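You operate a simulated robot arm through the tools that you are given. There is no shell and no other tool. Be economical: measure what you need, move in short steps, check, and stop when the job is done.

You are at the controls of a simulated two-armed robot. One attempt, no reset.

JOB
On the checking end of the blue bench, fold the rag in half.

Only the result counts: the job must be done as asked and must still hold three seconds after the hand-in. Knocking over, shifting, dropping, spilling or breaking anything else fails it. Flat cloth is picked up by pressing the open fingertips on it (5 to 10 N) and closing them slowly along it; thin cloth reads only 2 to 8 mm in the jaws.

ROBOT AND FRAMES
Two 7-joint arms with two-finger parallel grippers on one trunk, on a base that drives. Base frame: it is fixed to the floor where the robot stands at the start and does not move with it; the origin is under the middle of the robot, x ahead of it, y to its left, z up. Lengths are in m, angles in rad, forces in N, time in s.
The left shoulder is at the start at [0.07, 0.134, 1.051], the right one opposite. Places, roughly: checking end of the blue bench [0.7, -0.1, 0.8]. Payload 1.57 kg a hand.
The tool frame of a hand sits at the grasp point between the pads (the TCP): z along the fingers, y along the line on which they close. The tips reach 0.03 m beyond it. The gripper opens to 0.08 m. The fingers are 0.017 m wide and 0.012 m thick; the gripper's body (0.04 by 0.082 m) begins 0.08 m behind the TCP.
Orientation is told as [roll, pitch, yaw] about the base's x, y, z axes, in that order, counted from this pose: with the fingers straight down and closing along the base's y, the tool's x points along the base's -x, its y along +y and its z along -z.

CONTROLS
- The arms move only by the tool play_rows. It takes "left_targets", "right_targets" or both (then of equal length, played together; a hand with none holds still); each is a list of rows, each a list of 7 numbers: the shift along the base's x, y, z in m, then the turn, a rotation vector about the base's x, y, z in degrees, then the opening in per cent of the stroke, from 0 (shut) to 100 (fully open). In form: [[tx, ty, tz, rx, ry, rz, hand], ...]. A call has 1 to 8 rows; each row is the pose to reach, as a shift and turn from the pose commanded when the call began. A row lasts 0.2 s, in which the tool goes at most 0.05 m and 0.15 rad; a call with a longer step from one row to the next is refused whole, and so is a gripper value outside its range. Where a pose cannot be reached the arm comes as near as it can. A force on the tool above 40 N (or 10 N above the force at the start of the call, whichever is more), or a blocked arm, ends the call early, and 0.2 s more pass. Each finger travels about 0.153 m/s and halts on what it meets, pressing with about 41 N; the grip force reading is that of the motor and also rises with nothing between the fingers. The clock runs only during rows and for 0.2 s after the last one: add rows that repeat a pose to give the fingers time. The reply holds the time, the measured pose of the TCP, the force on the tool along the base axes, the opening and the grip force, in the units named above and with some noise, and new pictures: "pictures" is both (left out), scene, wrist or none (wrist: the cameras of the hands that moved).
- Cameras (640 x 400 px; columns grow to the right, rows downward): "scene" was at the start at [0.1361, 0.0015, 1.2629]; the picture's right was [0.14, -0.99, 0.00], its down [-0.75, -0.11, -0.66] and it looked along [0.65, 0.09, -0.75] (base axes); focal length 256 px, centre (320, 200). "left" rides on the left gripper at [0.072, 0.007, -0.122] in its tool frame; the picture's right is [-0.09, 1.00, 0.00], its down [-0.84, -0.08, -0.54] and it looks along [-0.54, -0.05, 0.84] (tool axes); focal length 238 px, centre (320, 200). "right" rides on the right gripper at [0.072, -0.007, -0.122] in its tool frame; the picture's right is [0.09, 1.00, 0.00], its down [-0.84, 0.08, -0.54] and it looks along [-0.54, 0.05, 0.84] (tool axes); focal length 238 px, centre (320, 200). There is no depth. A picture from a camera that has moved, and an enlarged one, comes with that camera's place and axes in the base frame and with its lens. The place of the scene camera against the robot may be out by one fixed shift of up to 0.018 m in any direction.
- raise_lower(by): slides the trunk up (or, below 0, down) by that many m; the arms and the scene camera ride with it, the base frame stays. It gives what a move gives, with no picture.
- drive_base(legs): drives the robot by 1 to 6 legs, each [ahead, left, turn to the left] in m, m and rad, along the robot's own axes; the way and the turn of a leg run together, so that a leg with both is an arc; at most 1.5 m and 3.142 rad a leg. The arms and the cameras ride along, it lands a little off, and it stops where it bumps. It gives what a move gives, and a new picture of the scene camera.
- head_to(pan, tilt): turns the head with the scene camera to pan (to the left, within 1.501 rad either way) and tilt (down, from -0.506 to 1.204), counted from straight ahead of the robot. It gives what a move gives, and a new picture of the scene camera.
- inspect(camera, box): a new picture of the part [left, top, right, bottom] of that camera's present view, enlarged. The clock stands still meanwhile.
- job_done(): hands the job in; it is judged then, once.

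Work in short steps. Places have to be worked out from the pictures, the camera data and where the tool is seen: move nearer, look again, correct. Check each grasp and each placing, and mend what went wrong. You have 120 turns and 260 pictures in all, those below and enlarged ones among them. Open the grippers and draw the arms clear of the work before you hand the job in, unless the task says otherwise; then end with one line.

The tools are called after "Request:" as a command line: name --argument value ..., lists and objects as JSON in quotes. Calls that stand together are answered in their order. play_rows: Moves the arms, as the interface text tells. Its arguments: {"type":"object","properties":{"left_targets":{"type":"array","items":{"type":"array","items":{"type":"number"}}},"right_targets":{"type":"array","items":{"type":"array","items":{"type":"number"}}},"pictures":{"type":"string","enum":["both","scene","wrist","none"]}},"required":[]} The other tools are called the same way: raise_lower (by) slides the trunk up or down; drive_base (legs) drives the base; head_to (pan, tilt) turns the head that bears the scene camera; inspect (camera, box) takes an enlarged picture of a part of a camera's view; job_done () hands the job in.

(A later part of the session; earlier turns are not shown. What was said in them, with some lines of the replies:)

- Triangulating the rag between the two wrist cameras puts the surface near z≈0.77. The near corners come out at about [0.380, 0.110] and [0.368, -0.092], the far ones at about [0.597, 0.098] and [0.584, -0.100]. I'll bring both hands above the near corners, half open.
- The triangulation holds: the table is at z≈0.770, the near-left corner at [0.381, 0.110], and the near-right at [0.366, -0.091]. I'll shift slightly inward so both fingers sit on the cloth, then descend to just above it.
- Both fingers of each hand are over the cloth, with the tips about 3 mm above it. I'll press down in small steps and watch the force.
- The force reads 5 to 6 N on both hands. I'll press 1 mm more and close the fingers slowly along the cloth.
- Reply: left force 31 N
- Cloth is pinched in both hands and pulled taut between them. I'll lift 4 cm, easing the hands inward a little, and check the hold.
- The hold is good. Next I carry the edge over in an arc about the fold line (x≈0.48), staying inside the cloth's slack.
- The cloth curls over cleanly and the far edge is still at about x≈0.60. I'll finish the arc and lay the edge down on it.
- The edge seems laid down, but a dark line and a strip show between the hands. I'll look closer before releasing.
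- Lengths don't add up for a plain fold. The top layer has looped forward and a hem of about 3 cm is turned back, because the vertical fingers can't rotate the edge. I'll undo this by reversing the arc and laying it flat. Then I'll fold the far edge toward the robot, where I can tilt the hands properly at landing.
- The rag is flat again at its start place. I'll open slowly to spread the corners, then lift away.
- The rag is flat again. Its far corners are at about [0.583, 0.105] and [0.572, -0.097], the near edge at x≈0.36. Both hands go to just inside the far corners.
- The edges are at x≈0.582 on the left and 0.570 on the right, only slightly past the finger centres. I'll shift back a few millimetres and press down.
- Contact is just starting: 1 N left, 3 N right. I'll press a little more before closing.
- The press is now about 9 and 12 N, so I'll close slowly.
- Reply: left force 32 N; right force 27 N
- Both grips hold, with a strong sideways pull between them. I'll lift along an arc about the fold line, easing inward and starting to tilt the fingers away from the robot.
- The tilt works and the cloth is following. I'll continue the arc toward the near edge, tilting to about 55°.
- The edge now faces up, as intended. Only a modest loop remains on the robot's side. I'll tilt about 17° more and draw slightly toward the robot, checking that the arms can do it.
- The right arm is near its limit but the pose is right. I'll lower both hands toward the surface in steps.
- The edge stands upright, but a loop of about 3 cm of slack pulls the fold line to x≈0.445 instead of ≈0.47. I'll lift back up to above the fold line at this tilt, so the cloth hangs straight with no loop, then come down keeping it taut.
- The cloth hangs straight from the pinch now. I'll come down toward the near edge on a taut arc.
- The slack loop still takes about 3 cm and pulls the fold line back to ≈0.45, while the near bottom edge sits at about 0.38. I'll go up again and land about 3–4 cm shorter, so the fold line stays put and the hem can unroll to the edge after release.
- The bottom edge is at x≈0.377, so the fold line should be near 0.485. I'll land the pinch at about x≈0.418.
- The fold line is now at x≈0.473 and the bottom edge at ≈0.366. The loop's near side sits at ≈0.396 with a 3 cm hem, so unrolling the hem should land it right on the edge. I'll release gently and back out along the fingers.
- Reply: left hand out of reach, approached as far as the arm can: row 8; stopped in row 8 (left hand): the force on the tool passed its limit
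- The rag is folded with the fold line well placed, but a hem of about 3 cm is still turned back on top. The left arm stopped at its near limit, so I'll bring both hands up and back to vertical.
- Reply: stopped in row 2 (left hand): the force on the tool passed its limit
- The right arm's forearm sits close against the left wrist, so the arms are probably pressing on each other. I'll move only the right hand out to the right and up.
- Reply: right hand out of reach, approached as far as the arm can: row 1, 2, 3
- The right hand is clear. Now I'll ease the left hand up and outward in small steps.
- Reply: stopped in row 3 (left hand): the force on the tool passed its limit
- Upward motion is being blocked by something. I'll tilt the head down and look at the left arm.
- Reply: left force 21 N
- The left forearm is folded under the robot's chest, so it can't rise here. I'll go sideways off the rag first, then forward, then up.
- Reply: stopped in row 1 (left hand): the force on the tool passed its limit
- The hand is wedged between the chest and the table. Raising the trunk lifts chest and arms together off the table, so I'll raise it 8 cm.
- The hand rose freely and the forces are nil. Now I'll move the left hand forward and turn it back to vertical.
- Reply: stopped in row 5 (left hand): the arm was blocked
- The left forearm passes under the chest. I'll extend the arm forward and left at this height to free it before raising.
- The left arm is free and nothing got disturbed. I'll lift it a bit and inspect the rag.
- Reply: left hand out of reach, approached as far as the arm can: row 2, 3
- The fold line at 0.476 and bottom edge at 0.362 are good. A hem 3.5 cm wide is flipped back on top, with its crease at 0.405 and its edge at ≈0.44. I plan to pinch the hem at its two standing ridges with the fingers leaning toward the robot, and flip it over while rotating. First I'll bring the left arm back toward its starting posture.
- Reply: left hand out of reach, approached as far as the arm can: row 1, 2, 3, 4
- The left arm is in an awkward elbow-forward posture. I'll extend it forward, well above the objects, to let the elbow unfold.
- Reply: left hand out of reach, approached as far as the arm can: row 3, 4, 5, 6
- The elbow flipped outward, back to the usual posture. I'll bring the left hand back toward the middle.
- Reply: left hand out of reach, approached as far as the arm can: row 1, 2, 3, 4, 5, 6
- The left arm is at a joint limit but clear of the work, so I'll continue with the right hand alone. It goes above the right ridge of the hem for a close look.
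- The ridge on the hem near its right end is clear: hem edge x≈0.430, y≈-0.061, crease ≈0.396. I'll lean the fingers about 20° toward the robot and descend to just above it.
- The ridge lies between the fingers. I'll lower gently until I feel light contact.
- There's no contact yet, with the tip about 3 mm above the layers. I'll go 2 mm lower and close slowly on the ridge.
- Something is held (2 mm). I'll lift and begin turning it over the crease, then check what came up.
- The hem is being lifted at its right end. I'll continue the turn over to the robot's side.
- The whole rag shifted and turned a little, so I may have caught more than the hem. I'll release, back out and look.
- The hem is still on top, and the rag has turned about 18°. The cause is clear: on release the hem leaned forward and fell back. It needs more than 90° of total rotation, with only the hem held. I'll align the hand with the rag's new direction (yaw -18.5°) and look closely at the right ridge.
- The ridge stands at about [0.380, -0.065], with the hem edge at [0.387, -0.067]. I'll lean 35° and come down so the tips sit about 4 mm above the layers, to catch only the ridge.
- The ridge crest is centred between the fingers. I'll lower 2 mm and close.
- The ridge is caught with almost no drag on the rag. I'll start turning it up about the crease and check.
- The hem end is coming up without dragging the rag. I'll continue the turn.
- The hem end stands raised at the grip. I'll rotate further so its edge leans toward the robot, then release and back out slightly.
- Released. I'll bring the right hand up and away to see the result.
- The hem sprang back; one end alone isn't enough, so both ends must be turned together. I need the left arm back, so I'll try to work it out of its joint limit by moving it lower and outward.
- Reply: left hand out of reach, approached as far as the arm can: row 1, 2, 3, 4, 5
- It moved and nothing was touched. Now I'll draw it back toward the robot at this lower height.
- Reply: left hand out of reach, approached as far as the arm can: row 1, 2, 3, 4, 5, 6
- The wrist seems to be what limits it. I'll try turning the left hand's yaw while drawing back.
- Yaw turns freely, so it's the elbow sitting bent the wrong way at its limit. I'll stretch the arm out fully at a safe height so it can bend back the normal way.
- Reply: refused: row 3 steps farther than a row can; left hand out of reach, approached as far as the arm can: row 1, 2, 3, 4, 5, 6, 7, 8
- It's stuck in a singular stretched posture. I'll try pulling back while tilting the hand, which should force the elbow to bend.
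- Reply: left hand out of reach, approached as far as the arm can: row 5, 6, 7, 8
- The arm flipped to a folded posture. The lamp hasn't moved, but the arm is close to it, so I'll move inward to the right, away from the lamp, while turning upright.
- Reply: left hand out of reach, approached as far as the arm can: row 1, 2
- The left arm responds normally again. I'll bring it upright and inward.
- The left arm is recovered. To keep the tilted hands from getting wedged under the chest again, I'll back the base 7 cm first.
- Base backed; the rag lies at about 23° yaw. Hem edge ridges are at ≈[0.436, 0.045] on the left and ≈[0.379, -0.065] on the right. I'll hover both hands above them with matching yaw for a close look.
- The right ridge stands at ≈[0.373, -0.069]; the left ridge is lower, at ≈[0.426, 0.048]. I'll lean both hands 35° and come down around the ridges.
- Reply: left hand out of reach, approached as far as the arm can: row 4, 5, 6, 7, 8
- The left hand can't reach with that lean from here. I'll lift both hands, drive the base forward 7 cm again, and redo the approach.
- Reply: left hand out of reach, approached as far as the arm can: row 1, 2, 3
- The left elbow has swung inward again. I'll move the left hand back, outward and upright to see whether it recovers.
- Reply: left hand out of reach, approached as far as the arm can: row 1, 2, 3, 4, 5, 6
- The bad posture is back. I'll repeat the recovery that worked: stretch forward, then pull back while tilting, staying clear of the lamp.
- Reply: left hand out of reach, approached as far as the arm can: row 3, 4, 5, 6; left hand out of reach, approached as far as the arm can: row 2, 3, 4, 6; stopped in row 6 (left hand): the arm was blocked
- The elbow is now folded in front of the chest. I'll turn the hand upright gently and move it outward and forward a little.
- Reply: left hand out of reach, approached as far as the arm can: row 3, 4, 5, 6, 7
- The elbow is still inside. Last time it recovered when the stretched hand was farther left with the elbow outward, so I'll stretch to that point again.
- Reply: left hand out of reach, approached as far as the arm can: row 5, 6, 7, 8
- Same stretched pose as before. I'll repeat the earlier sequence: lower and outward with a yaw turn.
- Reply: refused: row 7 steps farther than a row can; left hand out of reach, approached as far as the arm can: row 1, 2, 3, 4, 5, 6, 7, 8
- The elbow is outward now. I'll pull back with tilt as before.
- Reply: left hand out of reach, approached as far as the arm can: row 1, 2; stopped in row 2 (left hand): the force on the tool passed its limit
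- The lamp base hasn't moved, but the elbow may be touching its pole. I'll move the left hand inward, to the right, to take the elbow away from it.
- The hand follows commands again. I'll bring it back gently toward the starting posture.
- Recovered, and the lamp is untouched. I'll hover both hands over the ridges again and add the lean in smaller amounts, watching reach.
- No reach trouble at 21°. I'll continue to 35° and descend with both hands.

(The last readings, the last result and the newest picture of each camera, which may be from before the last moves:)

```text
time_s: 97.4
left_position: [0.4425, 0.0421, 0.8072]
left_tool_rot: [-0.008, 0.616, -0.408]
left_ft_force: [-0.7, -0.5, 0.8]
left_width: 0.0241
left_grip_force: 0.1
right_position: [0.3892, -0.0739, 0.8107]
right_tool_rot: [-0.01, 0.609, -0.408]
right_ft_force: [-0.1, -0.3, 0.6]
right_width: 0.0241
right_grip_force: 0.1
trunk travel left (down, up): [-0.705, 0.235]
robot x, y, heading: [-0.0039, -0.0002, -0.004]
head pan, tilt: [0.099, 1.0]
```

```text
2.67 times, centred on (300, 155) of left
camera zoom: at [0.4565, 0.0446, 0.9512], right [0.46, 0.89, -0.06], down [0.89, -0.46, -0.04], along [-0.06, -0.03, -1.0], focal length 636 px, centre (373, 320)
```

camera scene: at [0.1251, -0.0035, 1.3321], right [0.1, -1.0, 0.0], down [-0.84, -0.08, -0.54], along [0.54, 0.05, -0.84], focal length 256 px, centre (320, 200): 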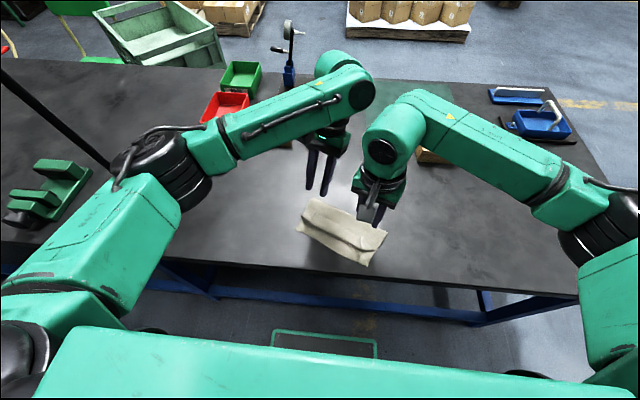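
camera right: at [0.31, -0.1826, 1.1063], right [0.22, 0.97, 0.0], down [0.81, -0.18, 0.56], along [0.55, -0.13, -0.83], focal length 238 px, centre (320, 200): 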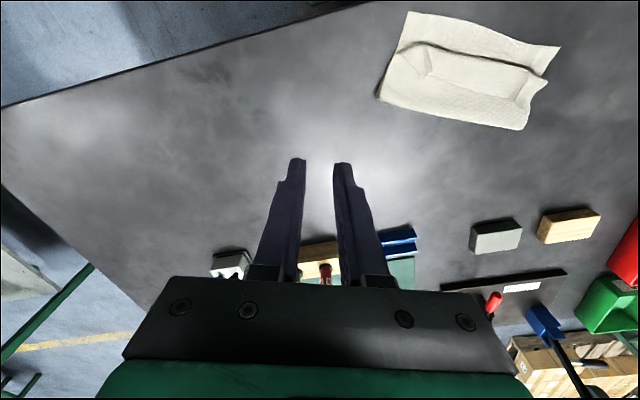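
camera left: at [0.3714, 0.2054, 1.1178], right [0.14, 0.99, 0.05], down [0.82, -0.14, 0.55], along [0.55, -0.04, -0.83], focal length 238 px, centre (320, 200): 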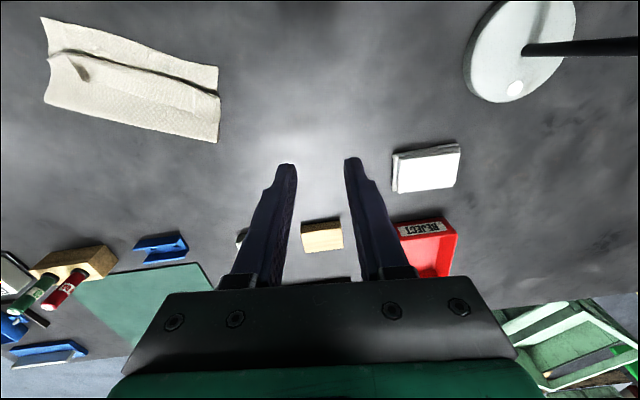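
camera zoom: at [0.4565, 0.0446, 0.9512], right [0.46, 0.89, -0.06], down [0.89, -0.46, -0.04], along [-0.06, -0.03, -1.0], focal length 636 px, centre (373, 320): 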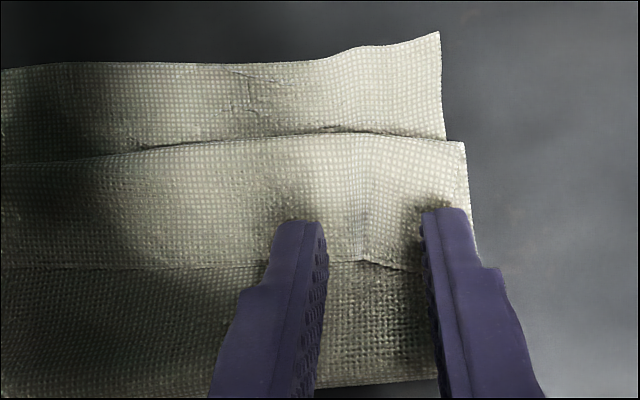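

Both are centred on the ridges. I'll lower the last 2–3 mm and close slowly.

Request:
play_rows --left_targets '[[0, 0, -0.0025, 0, 0, 0, 28], [0, 0, -0.003, 0, 0, 0, 23], [0, 0, -0.003, 0, 0, 0, 18], [0, 0, -0.003, 0, 0, 0, 13], [0, 0, -0.003, 0, 0, 0, 8], [0, 0, -0.003, 0, 0, 0, 3], [0, 0, -0.003, 0, 0, 0, 0], [0, 0, -0.003, 0, 0, 0, 0]]' --right_targets '[[0, 0, -0.002, 0, 0, 0, 28], [0, 0, -0.003, 0, 0, 0, 23], [0, 0, -0.003, 0, 0, 0, 18], [0, 0, -0.003, 0, 0, 0, 13], [0, 0, -0.003, 0, 0, 0, 8], [0, 0, -0.003, 0, 0, 0, 3], [0, 0, -0.003, 0, 0, 0, 0], [0, 0, -0.003, 0, 0, 0, 0]]' --pictures "none"

Request:
inspect --camera "left" --box '[180, 80, 420, 230]'

```text
time_s: 99.2
left_position: [0.4412, 0.0431, 0.8073]
left_tool_rot: [-0.007, 0.614, -0.409]
left_ft_force: [-1.3, -1.4, 0.1]
left_width: 0.0013
left_grip_force: 23.4
right_position: [0.3892, -0.0733, 0.8072]
right_tool_rot: [-0.008, 0.61, -0.409]
right_ft_force: [-0.5, 0.8, 0.3]
right_width: 0.0015
right_grip_force: 23.9
trunk travel left (down, up): [-0.705, 0.235]
robot x, y, heading: [-0.0078, -0.0007, -0.005]
head pan, tilt: [0.099, 1.0]
```

```text
2.67 times, centred on (300, 155) of left
camera zoom: at [0.4559, 0.0447, 0.9486], right [0.46, 0.89, -0.06], down [0.89, -0.46, -0.04], along [-0.06, -0.03, -1.0], focal length 636 px, centre (373, 320)
```

zoom: 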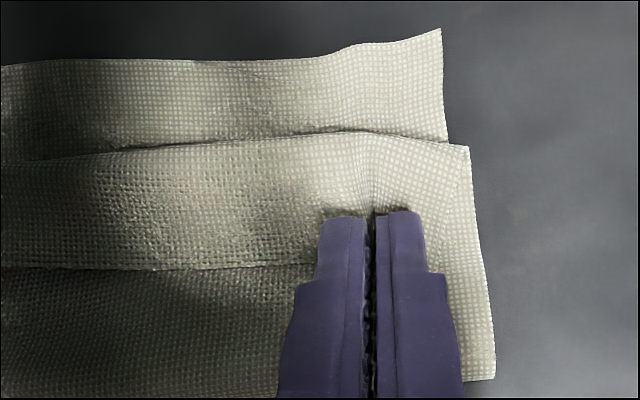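

Both jaws closed, but the left's catch is uncertain. I'll lift both slightly along the arc and check.

Request:
play_rows --left_targets '[[-0.0042, 0.0018, 0.0091, -3.2, -7.3, 0, 0], [-0.01, 0.0043, 0.0168, -6.4, -14.7, 0, 0], [-0.01, 0.0043, 0.0168, -6.4, -14.7, 0, 0]]' --right_targets '[[-0.0042, 0.0018, 0.0091, -3.2, -7.3, 0, 0], [-0.01, 0.0043, 0.0168, -6.4, -14.7, 0, 0], [-0.01, 0.0043, 0.0168, -6.4, -14.7, 0, 0]]' --pictures "none"

Request:
inspect --camera "left" --box '[120, 60, 420, 230]'

Request:
inspect --camera "right" --box '[220, 60, 520, 230]'

```text
time_s: 100.0
left_position: [0.4338, 0.0455, 0.8222]
left_tool_rot: [-0.006, 0.336, -0.405]
left_ft_force: [0.0, -0.7, -1.0]
left_width: 0.0011
left_grip_force: 23.1
left hand out of reach, approached as far as the arm can: row 1
right_position: [0.3791, -0.0706, 0.8229]
right_tool_rot: [-0.009, 0.328, -0.409]
right_ft_force: [0.5, 0.4, -0.8]
right_width: 0.0014
right_grip_force: 23.5
trunk travel left (down, up): [-0.705, 0.235]
robot x, y, heading: [-0.0031, 0.0018, -0.002]
head pan, tilt: [0.099, 1.0]
```

```text
2.13 times, centred on (270, 145) of left
camera zoom: at [0.4123, 0.0636, 0.9615], right [0.47, 0.88, -0.04], down [0.86, -0.45, 0.24], along [0.19, -0.14, -0.97], focal length 508 px, centre (427, 317)
```

zoom: 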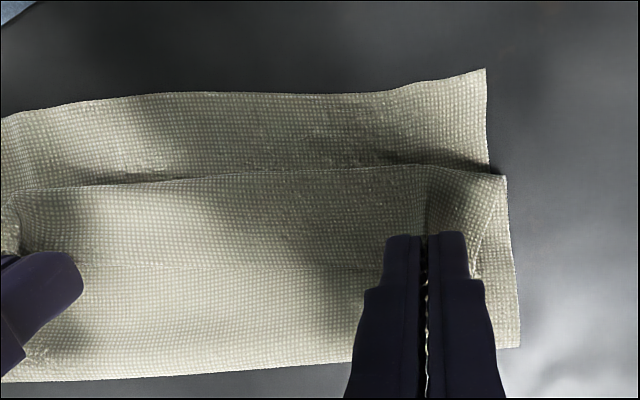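

```text
2.13 times, centred on (370, 145) of right
camera zoom: at [0.3511, -0.0656, 0.962], right [0.31, 0.95, 0.02], down [0.92, -0.31, 0.24], along [0.24, -0.06, -0.97], focal length 508 px, centre (213, 317)
```

zoom: 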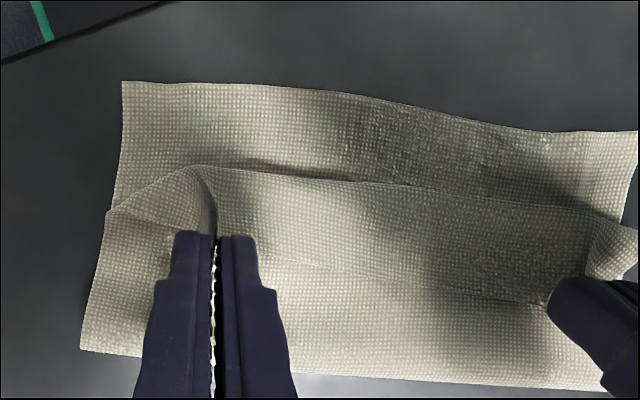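

Both ends of the hem are caught and lifting. I'll continue the turn over the crease together.

Request:
play_rows --left_targets '[[-0.0075, 0.0033, 0.008, -3.2, -7.3, 0, 0], [-0.0162, 0.007, 0.014, -6.4, -14.7, 0, 0], [-0.0259, 0.0112, 0.0175, -9.5, -22, 0, 0], [-0.0358, 0.0155, 0.018, -12.7, -29.4, 0, 0], [-0.0358, 0.0155, 0.018, -12.7, -29.4, 0, 0]]' --right_targets '[[-0.0075, 0.0033, 0.008, -3.2, -7.3, 0, 0], [-0.0162, 0.007, 0.014, -6.4, -14.7, 0, 0], [-0.0259, 0.0112, 0.0175, -9.5, -22, 0, 0], [-0.0358, 0.0155, 0.018, -12.7, -29.4, 0, 0], [-0.0358, 0.0155, 0.018, -12.7, -29.4, 0, 0]]' --pictures "none"

Request:
inspect --camera "left" --box '[80, 40, 440, 240]'

Request:
inspect --camera "scene" --box '[260, 160, 420, 260]'

```text
time_s: 101.2
left_position: [0.3969, 0.0601, 0.8414]
left_tool_rot: [-0.01, -0.224, -0.41]
left_ft_force: [-0.5, 0.0, 0.0]
left_width: 0.0007
left_grip_force: 22.7
right_position: [0.3437, -0.0563, 0.8408]
right_tool_rot: [-0.01, -0.231, -0.409]
right_ft_force: [-0.2, 0.3, -0.6]
right_width: 0.0018
right_grip_force: 23.2
trunk travel left (down, up): [-0.705, 0.235]
robot x, y, heading: [-0.0046, 0.0015, -0.001]
head pan, tilt: [0.099, 1.0]
```

```text
1.78 times, centred on (260, 140) of left
camera zoom: at [0.3116, 0.1068, 0.9446], right [0.48, 0.88, 0.01], down [0.61, -0.34, 0.71], along [0.63, -0.33, -0.7], focal length 424 px, centre (427, 307)
```

zoom: 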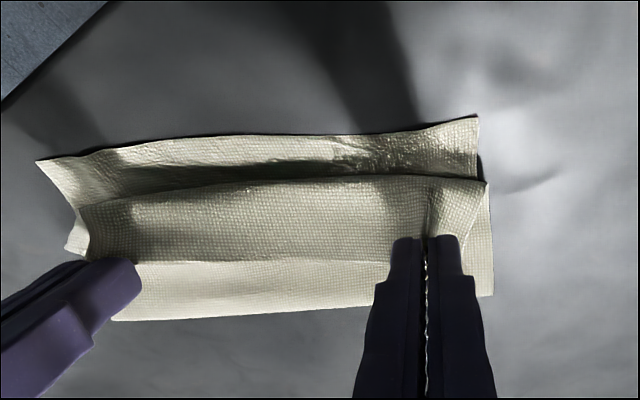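

```text
4.00 times, centred on (340, 210) of scene
camera zoom: at [0.1259, -0.0039, 1.3321], right [0.1, -1.0, 0.0], down [-0.84, -0.08, -0.54], along [0.54, 0.05, -0.84], focal length 1024 px, centre (240, 160)
```

zoom: 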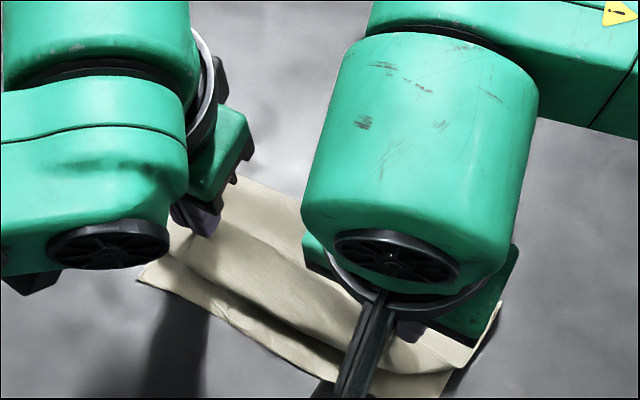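

The whole hem edge is rising between the hands. I'll finish the rotation to just past 100°.

Request:
play_rows --left_targets '[[-0.0099, 0.0043, -0.001, -3.2, -7.3, 0, 0], [-0.0191, 0.0083, -0.004, -6.4, -14.7, 0, 0], [-0.0258, 0.0112, -0.009, -9.5, -22, 0, 0], [-0.0317, 0.0137, -0.014, -12.7, -29.4, 0, 0], [-0.0367, 0.0159, -0.02, -15.9, -36.7, 0, 0], [-0.0395, 0.0171, -0.024, -18.5, -42.7, 0, 0], [-0.041, 0.0178, -0.027, -21, -49, 0, 0]]' --right_targets '[[-0.0099, 0.0043, -0.001, -3.2, -7.3, 0, 0], [-0.0191, 0.0083, -0.004, -6.4, -14.7, 0, 0], [-0.0258, 0.0112, -0.009, -9.5, -22, 0, 0], [-0.0317, 0.0137, -0.014, -12.7, -29.4, 0, 0], [-0.0367, 0.0159, -0.02, -15.9, -36.7, 0, 0], [-0.0395, 0.0171, -0.024, -18.5, -42.7, 0, 0], [-0.041, 0.0178, -0.027, -21, -49, 0, 0]]' --pictures "none"

Request:
inspect --camera "left" --box '[80, 40, 440, 240]'

Request:
inspect --camera "scene" --box '[260, 160, 420, 260]'

```text
time_s: 102.8
left_position: [0.3565, 0.0797, 0.8137]
left_tool_rot: [-0.007, -1.153, -0.408]
left_ft_force: [0.1, 0.0, 0.0]
left_width: 0.0012
left_grip_force: 23.1
right_position: [0.302, -0.0358, 0.8174]
right_tool_rot: [-0.003, -1.165, -0.414]
right_ft_force: [-0.4, 0.2, 0.1]
right_width: 0.0015
right_grip_force: 23.5
trunk travel left (down, up): [-0.705, 0.235]
robot x, y, heading: [-0.0031, 0.002, -0.004]
head pan, tilt: [0.099, 1.0]
```

```text
1.78 times, centred on (260, 140) of left
camera zoom: at [0.2297, 0.1432, 0.7986], right [0.43, 0.9, 0.08], down [-0.17, -0.01, 0.98], along [0.88, -0.44, 0.15], focal length 424 px, centre (427, 307)
```

zoom: 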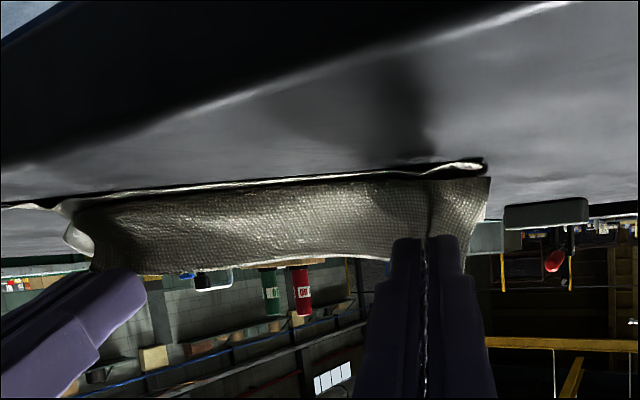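

```text
4.00 times, centred on (340, 210) of scene
camera zoom: at [0.1235, -0.0016, 1.3323], right [0.1, -1.0, 0.0], down [-0.84, -0.08, -0.54], along [0.54, 0.05, -0.84], focal length 1024 px, centre (240, 160)
```

zoom: 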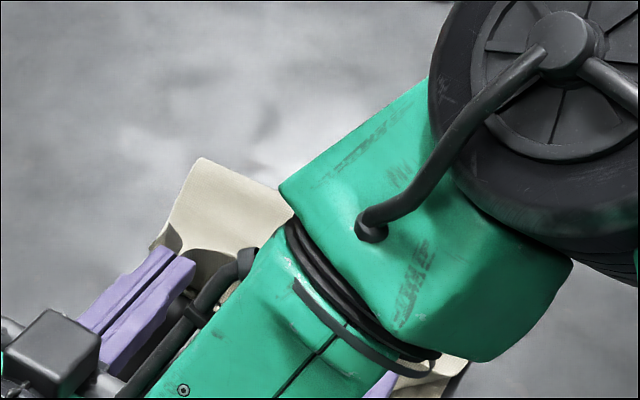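

The hem now stands upright as a wall with its edge on top. I'll lean it toward the robot a bit, then open and withdraw along the fingers.

Request:
play_rows --left_targets '[[-0.008, 0.0035, -0.004, 0, 0, 0, 0], [-0.0165, 0.0071, -0.01, 0, 0, 0, 0], [-0.0165, 0.0071, -0.01, 0, 0, 0, 8], [-0.0165, 0.0071, -0.01, 0, 0, 0, 18], [-0.022, 0.0095, -0.009, 0, 0, 0, 20], [-0.029, 0.0125, -0.007, 0, 0, 0, 20], [-0.036, 0.0155, -0.004, 0, 0, 0, 20]]' --right_targets '[[-0.008, 0.0035, -0.004, 0, 0, 0, 0], [-0.0165, 0.0071, -0.01, 0, 0, 0, 0], [-0.0165, 0.0071, -0.01, 0, 0, 0, 8], [-0.0165, 0.0071, -0.01, 0, 0, 0, 18], [-0.022, 0.0095, -0.009, 0, 0, 0, 20], [-0.029, 0.0125, -0.007, 0, 0, 0, 20], [-0.036, 0.0155, -0.004, 0, 0, 0, 20]]' --pictures "wrist"

```text
time_s: 104.4
left_position: [0.3203, 0.0948, 0.8106]
left_tool_rot: [-0.002, -1.154, -0.41]
left_ft_force: [-0.3, 0.9, -0.3]
left_width: 0.0161
left_grip_force: 0.0
right_position: [0.2936, -0.0342, 0.811]
right_tool_rot: [-0.002, -1.159, -0.415]
right_ft_force: [-0.3, -0.4, -0.4]
right_width: 0.0157
right_grip_force: 0.1
right hand out of reach, approached as far as the arm can: row 2, 3, 4, 5, 6, 7
trunk travel left (down, up): [-0.705, 0.235]
robot x, y, heading: [-0.0009, -0.0011, -0.007]
head pan, tilt: [0.099, 1.0]
camera right: at [0.1625, 0.015, 0.7936], right [0.37, 0.93, -0.09], down [-0.12, 0.14, 0.98], along [0.92, -0.35, 0.16], focal length 238 px, centre (320, 200)
camera left: at [0.1945, 0.1576, 0.7954], right [0.43, 0.9, 0.08], down [-0.17, -0.01, 0.98], along [0.88, -0.44, 0.15], focal length 238 px, centre (320, 200)
```

right: 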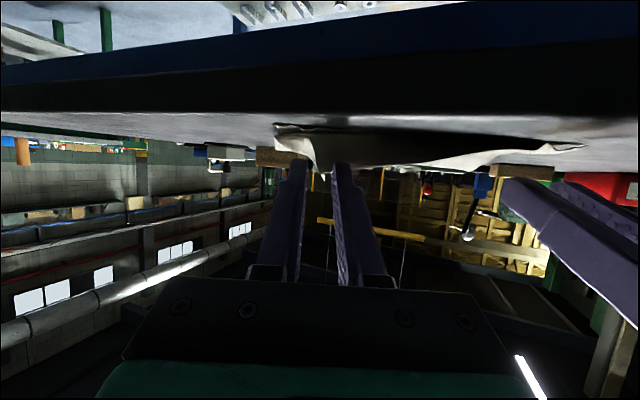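
left: 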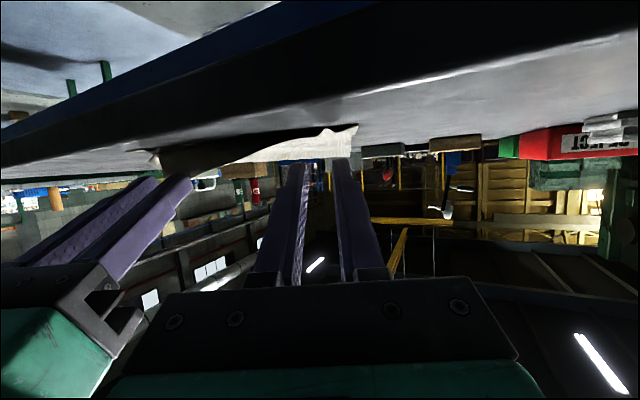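

The hem appears to have dropped toward the robot. I'll check from the scene camera before withdrawing.

Request:
inspect --camera "right" --box '[240, 90, 600, 240]'

Request:
inspect --camera "scene" --box '[250, 160, 420, 270]'

```text
1.78 times, centred on (420, 165) of right
camera zoom: at [0.1625, 0.015, 0.7936], right [0.37, 0.93, -0.09], down [-0.12, 0.14, 0.98], along [0.92, -0.35, 0.16], focal length 424 px, centre (142, 262)
```

zoom: 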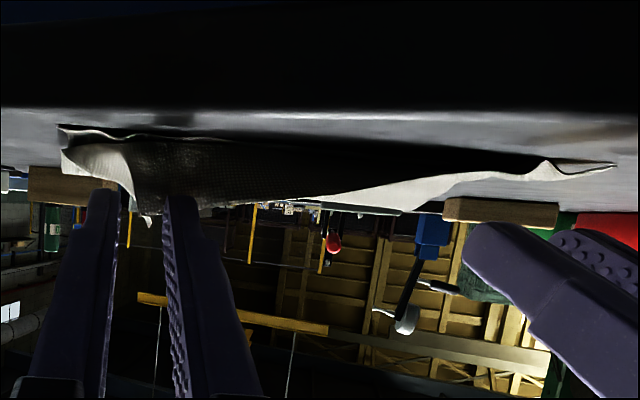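

```text
3.64 times, centred on (335, 215) of scene
camera zoom: at [0.1242, -0.0026, 1.3322], right [0.1, -1.0, 0.0], down [-0.84, -0.08, -0.54], along [0.54, 0.05, -0.84], focal length 930 px, centre (266, 146)
```

zoom: 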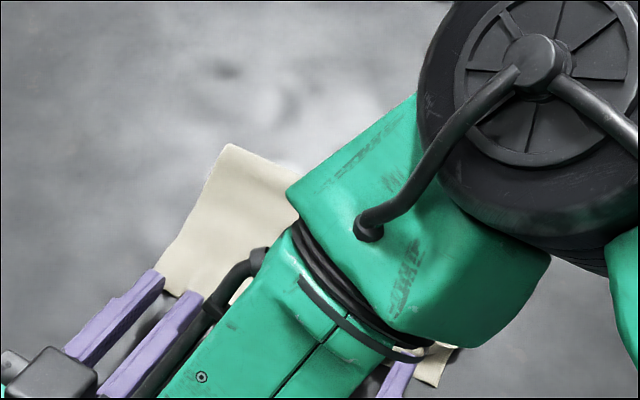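

The left end has unrolled flat; the right end of the hem still leans on the right fingers. Backing the base away pulls both hands out straight.

Request:
drive_base --legs '[[-0.08, 0, 0]]'

Request:
inspect --camera "right" --box '[240, 90, 600, 240]'

```text
time_s: 105.5
left_position: [0.2396, 0.0946, 0.8105]
left_tool_rot: [-0.002, -1.154, -0.411]
left_ft_force: [0.1, 0.0, 0.6]
left_width: 0.0163
left_grip_force: 0.0
right_position: [0.214, -0.0349, 0.8103]
right_tool_rot: [-0.002, -1.157, -0.412]
right_ft_force: [0.1, 0.4, 0.0]
right_width: 0.016
right_grip_force: 0.0
trunk travel left (down, up): [-0.705, 0.235]
robot x, y, heading: [-0.0852, 0.0022, -0.007]
head pan, tilt: [0.099, 1.0]
camera scene: at [0.0446, -0.0025, 1.3322], right [0.1, -1.0, 0.0], down [-0.84, -0.08, -0.54], along [0.54, 0.05, -0.84], focal length 256 px, centre (320, 200)
```

scene: 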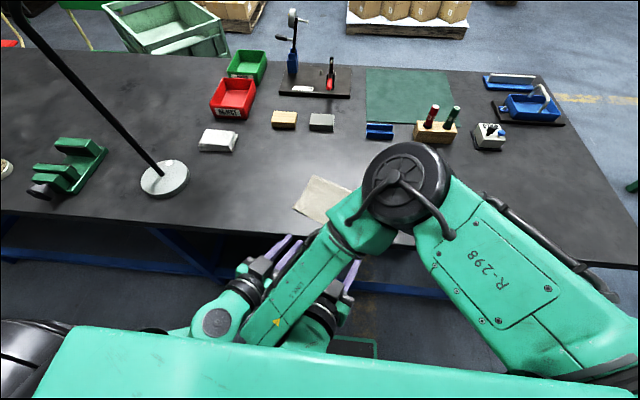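

```text
1.78 times, centred on (420, 165) of right
camera zoom: at [0.0828, 0.015, 0.7936], right [0.37, 0.93, -0.09], down [-0.12, 0.14, 0.98], along [0.92, -0.35, 0.16], focal length 424 px, centre (142, 262)
```

zoom: 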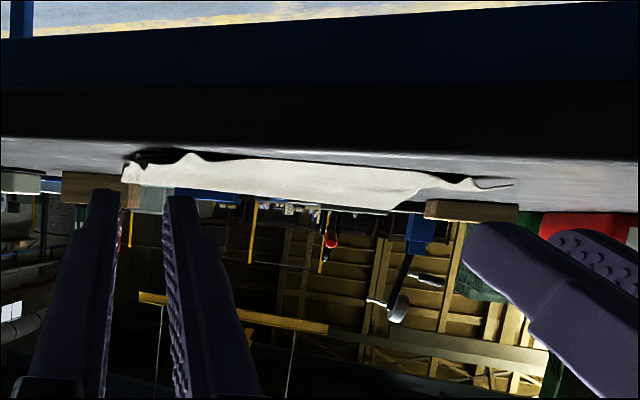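

The hands are off the rag, in front of the table. I'll raise the trunk so the arms clear, then look at the rag.

Request:
raise_lower --by 0.15

Request:
play_rows --right_targets '[[0.03, -0.03, 0.0, 2.5, 7.6, 0, 20], [0.06, -0.06, 0.0, 5.1, 15.2, 0, 20], [0.08, -0.09, 0.01, 7.6, 22.8, 0, 20], [0.1, -0.12, 0.02, 10.1, 30.3, 0, 20], [0.12, -0.14, 0.03, 12.7, 37.9, 0, 20], [0.14, -0.16, 0.04, 15.2, 45.5, 0, 20], [0.15, -0.18, 0.05, 17.8, 53.1, 0, 20], [0.15, -0.2, 0.06, 20, 60, 0, 20]]' --pictures "wrist"

Request:
inspect --camera "scene" --box '[240, 130, 420, 250]'

```text
time_s: 107.2
left_position: [0.2401, 0.0941, 0.9609]
left_tool_rot: [-0.002, -1.154, -0.412]
left_ft_force: [0.5, 0.2, 0.5]
left_width: 0.0161
left_grip_force: 0.1
right_position: [0.2138, -0.0332, 0.9605]
right_tool_rot: [-0.002, -1.159, -0.414]
right_ft_force: [-0.6, 0.8, 0.0]
right_width: 0.0161
right_grip_force: 0.1
trunk travel left (down, up): [-0.855, 0.085]
robot x, y, heading: [-0.084, -0.0051, -0.002]
head pan, tilt: [0.099, 1.0]
```

```text
time_s: 109.0
left_position: [0.2405, 0.0954, 0.9613]
left_tool_rot: [0.0, -1.154, -0.413]
left_ft_force: [-0.2, 0.1, -0.1]
left_width: 0.0158
left_grip_force: 0.2
right_position: [0.3643, -0.2359, 1.0222]
right_tool_rot: [-0.08, -0.053, -0.359]
right_ft_force: [-0.2, 0.3, 0.2]
right_width: 0.0159
right_grip_force: 0.0
trunk travel left (down, up): [-0.855, 0.085]
robot x, y, heading: [-0.082, 0.001, -0.002]
head pan, tilt: [0.099, 1.0]
camera right: at [0.2925, -0.2059, 1.1399], right [0.27, 0.96, -0.09], down [0.8, -0.17, 0.58], along [0.54, -0.22, -0.81], focal length 238 px, centre (320, 200)
```

right: 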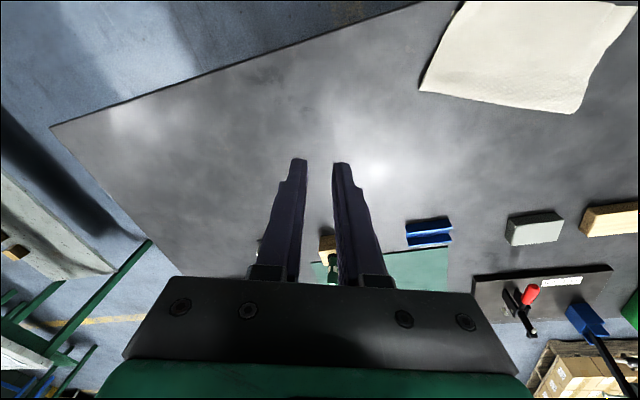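

```text
3.33 times, centred on (330, 190) of scene
camera zoom: at [0.0451, -0.0039, 1.4822], right [0.1, -1.0, 0.0], down [-0.84, -0.08, -0.54], along [0.54, 0.05, -0.84], focal length 853 px, centre (287, 233)
```

zoom: 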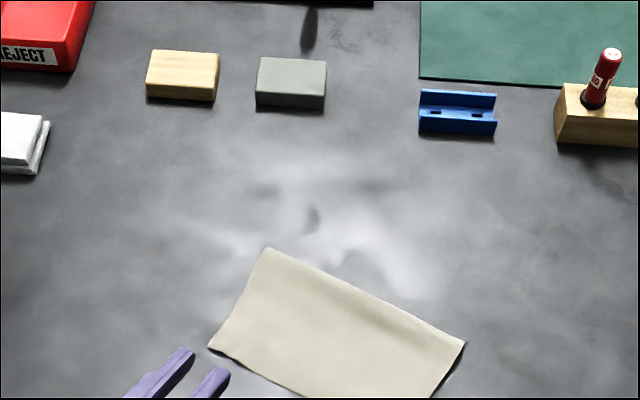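

The hem has unrolled. Now I'll bring the left hand forward and out too, high above the table, and inspect the near edge.

Request:
play_rows --left_targets '[[0.03, 0.01, 0.0, 2.5, 6, 0, 20], [0.06, 0.025, 0.0, 5, 12, 0, 20], [0.09, 0.04, 0.0, 7.5, 18, 2, 20], [0.11, 0.06, 0.0, 10, 25, 4, 20], [0.13, 0.08, 0.0, 12.5, 32, 6, 20], [0.15, 0.1, 0.0, 15, 38, 8, 20], [0.16, 0.12, 0.01, 17, 45, 10, 20], [0.16, 0.13, 0.02, 18, 51, 12, 20]]' --pictures "none"

Request:
inspect --camera "scene" --box '[230, 150, 410, 270]'

```text
time_s: 110.8
left_position: [0.4006, 0.2253, 0.9797]
left_tool_rot: [0.032, -0.208, -0.209]
left_ft_force: [-0.9, -0.9, -0.2]
left_width: 0.0161
left_grip_force: 0.2
right_position: [0.3653, -0.2357, 1.0219]
right_tool_rot: [-0.086, -0.054, -0.359]
right_ft_force: [0.4, 0.1, 0.1]
right_width: 0.016
right_grip_force: 0.0
trunk travel left (down, up): [-0.855, 0.085]
robot x, y, heading: [-0.0847, -0.0031, -0.005]
head pan, tilt: [0.099, 1.0]
```

```text
3.33 times, centred on (320, 210) of scene
camera zoom: at [0.0456, -0.003, 1.4821], right [0.1, -1.0, 0.0], down [-0.84, -0.08, -0.54], along [0.54, 0.05, -0.84], focal length 853 px, centre (320, 167)
```

zoom: 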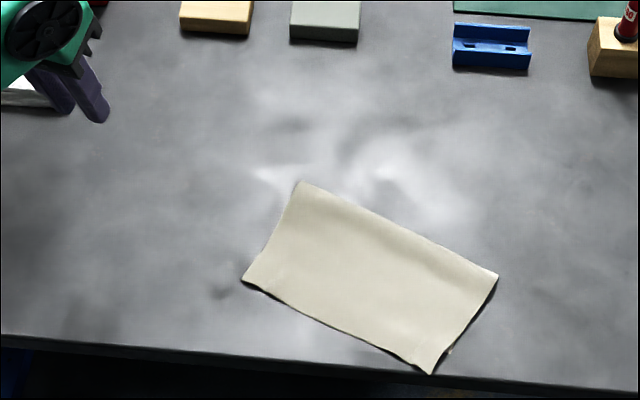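

A clean half fold now, about 0.115 × 0.207 m. One closer look at the near edge for layer alignment.

Request:
inspect --camera "scene" --box '[290, 220, 380, 270]'

Request:
inspect --camera "left" --box '[0, 0, 320, 200]'

Request:
inspect --camera "right" --box '[320, 0, 640, 200]'

```text
7.11 times, centred on (335, 245) of scene
camera zoom: at [0.0456, -0.003, 1.4821], right [0.1, -1.0, 0.0], down [-0.84, -0.08, -0.54], along [0.54, 0.05, -0.84], focal length 1820 px, centre (213, -120)
```

zoom: 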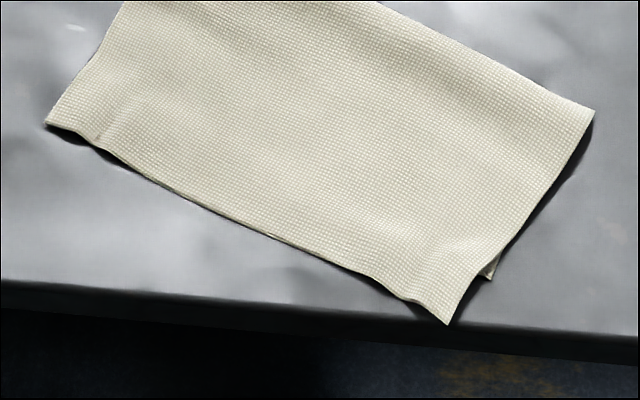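

```text
2.00 times, centred on (160, 100) of left
camera zoom: at [0.3084, 0.2477, 1.0858], right [0.29, 0.96, 0.05], down [0.67, -0.24, 0.7], along [0.68, -0.17, -0.71], focal length 477 px, centre (640, 400)
```

zoom: 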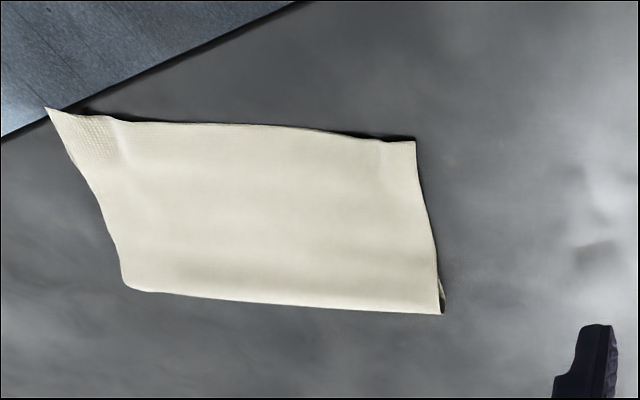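

```text
2.00 times, centred on (480, 100) of right
camera zoom: at [0.2927, -0.2049, 1.1394], right [0.27, 0.96, -0.09], down [0.8, -0.17, 0.58], along [0.54, -0.23, -0.81], focal length 477 px, centre (0, 400)
```

zoom: 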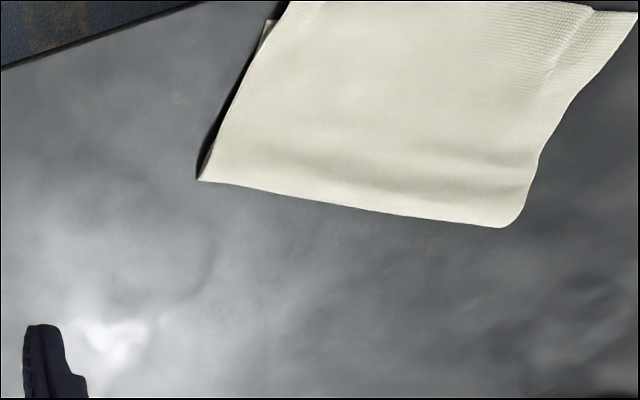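

The layers line up, within 1–2 cm at the worst corner. The rag lies on the bench and everything else is in place. I'll open the grippers fully with the arms clear, then hand in.

Request:
play_rows --left_targets '[[0, 0.01, 0.02, 0, 0, 0, 60], [0, 0.01, 0.03, 0, 0, 0, 100], [0, 0.01, 0.03, 0, 0, 0, 100]]' --right_targets '[[0, -0.01, 0.02, 0, 0, 0, 60], [0, -0.01, 0.03, 0, 0, 0, 100], [0, -0.01, 0.03, 0, 0, 0, 100]]' --pictures "scene"

```text
time_s: 111.6
left_position: [0.4004, 0.2365, 1.0102]
left_tool_rot: [0.031, -0.209, -0.21]
left_ft_force: [-0.9, 1.3, 0.6]
left_width: 0.08
left_grip_force: 0.0
right_position: [0.3654, -0.2449, 1.0515]
right_tool_rot: [-0.086, -0.054, -0.36]
right_ft_force: [-0.2, 0.0, 0.0]
right_width: 0.0801
right_grip_force: 0.1
trunk travel left (down, up): [-0.855, 0.085]
robot x, y, heading: [-0.0844, -0.0007, -0.006]
head pan, tilt: [0.099, 1.0]
camera scene: at [0.0454, -0.0024, 1.4821], right [0.1, -1.0, 0.0], down [-0.84, -0.08, -0.54], along [0.54, 0.05, -0.84], focal length 256 px, centre (320, 200)
```

scene: 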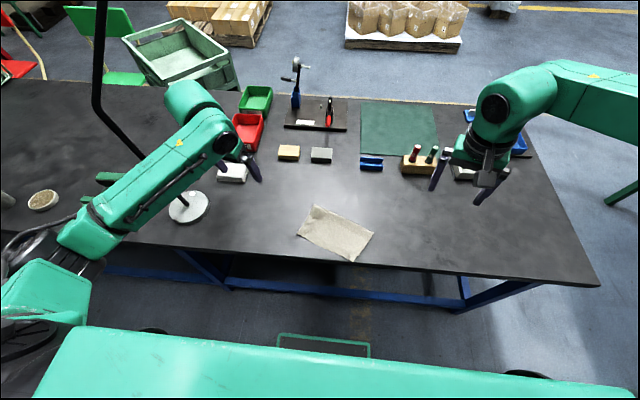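

The rag is folded, the grippers are open, the arms are clear and the lamp is standing. Handing in.

Request:
job_done

```text
The job is handed in.
```

The rag is folded in half on the checking end of the blue bench, its layers matching to within about 1–2 cm; it lies turned about 23° with one corner close to the front edge, nothing else was seen to move, and the job is handed in.
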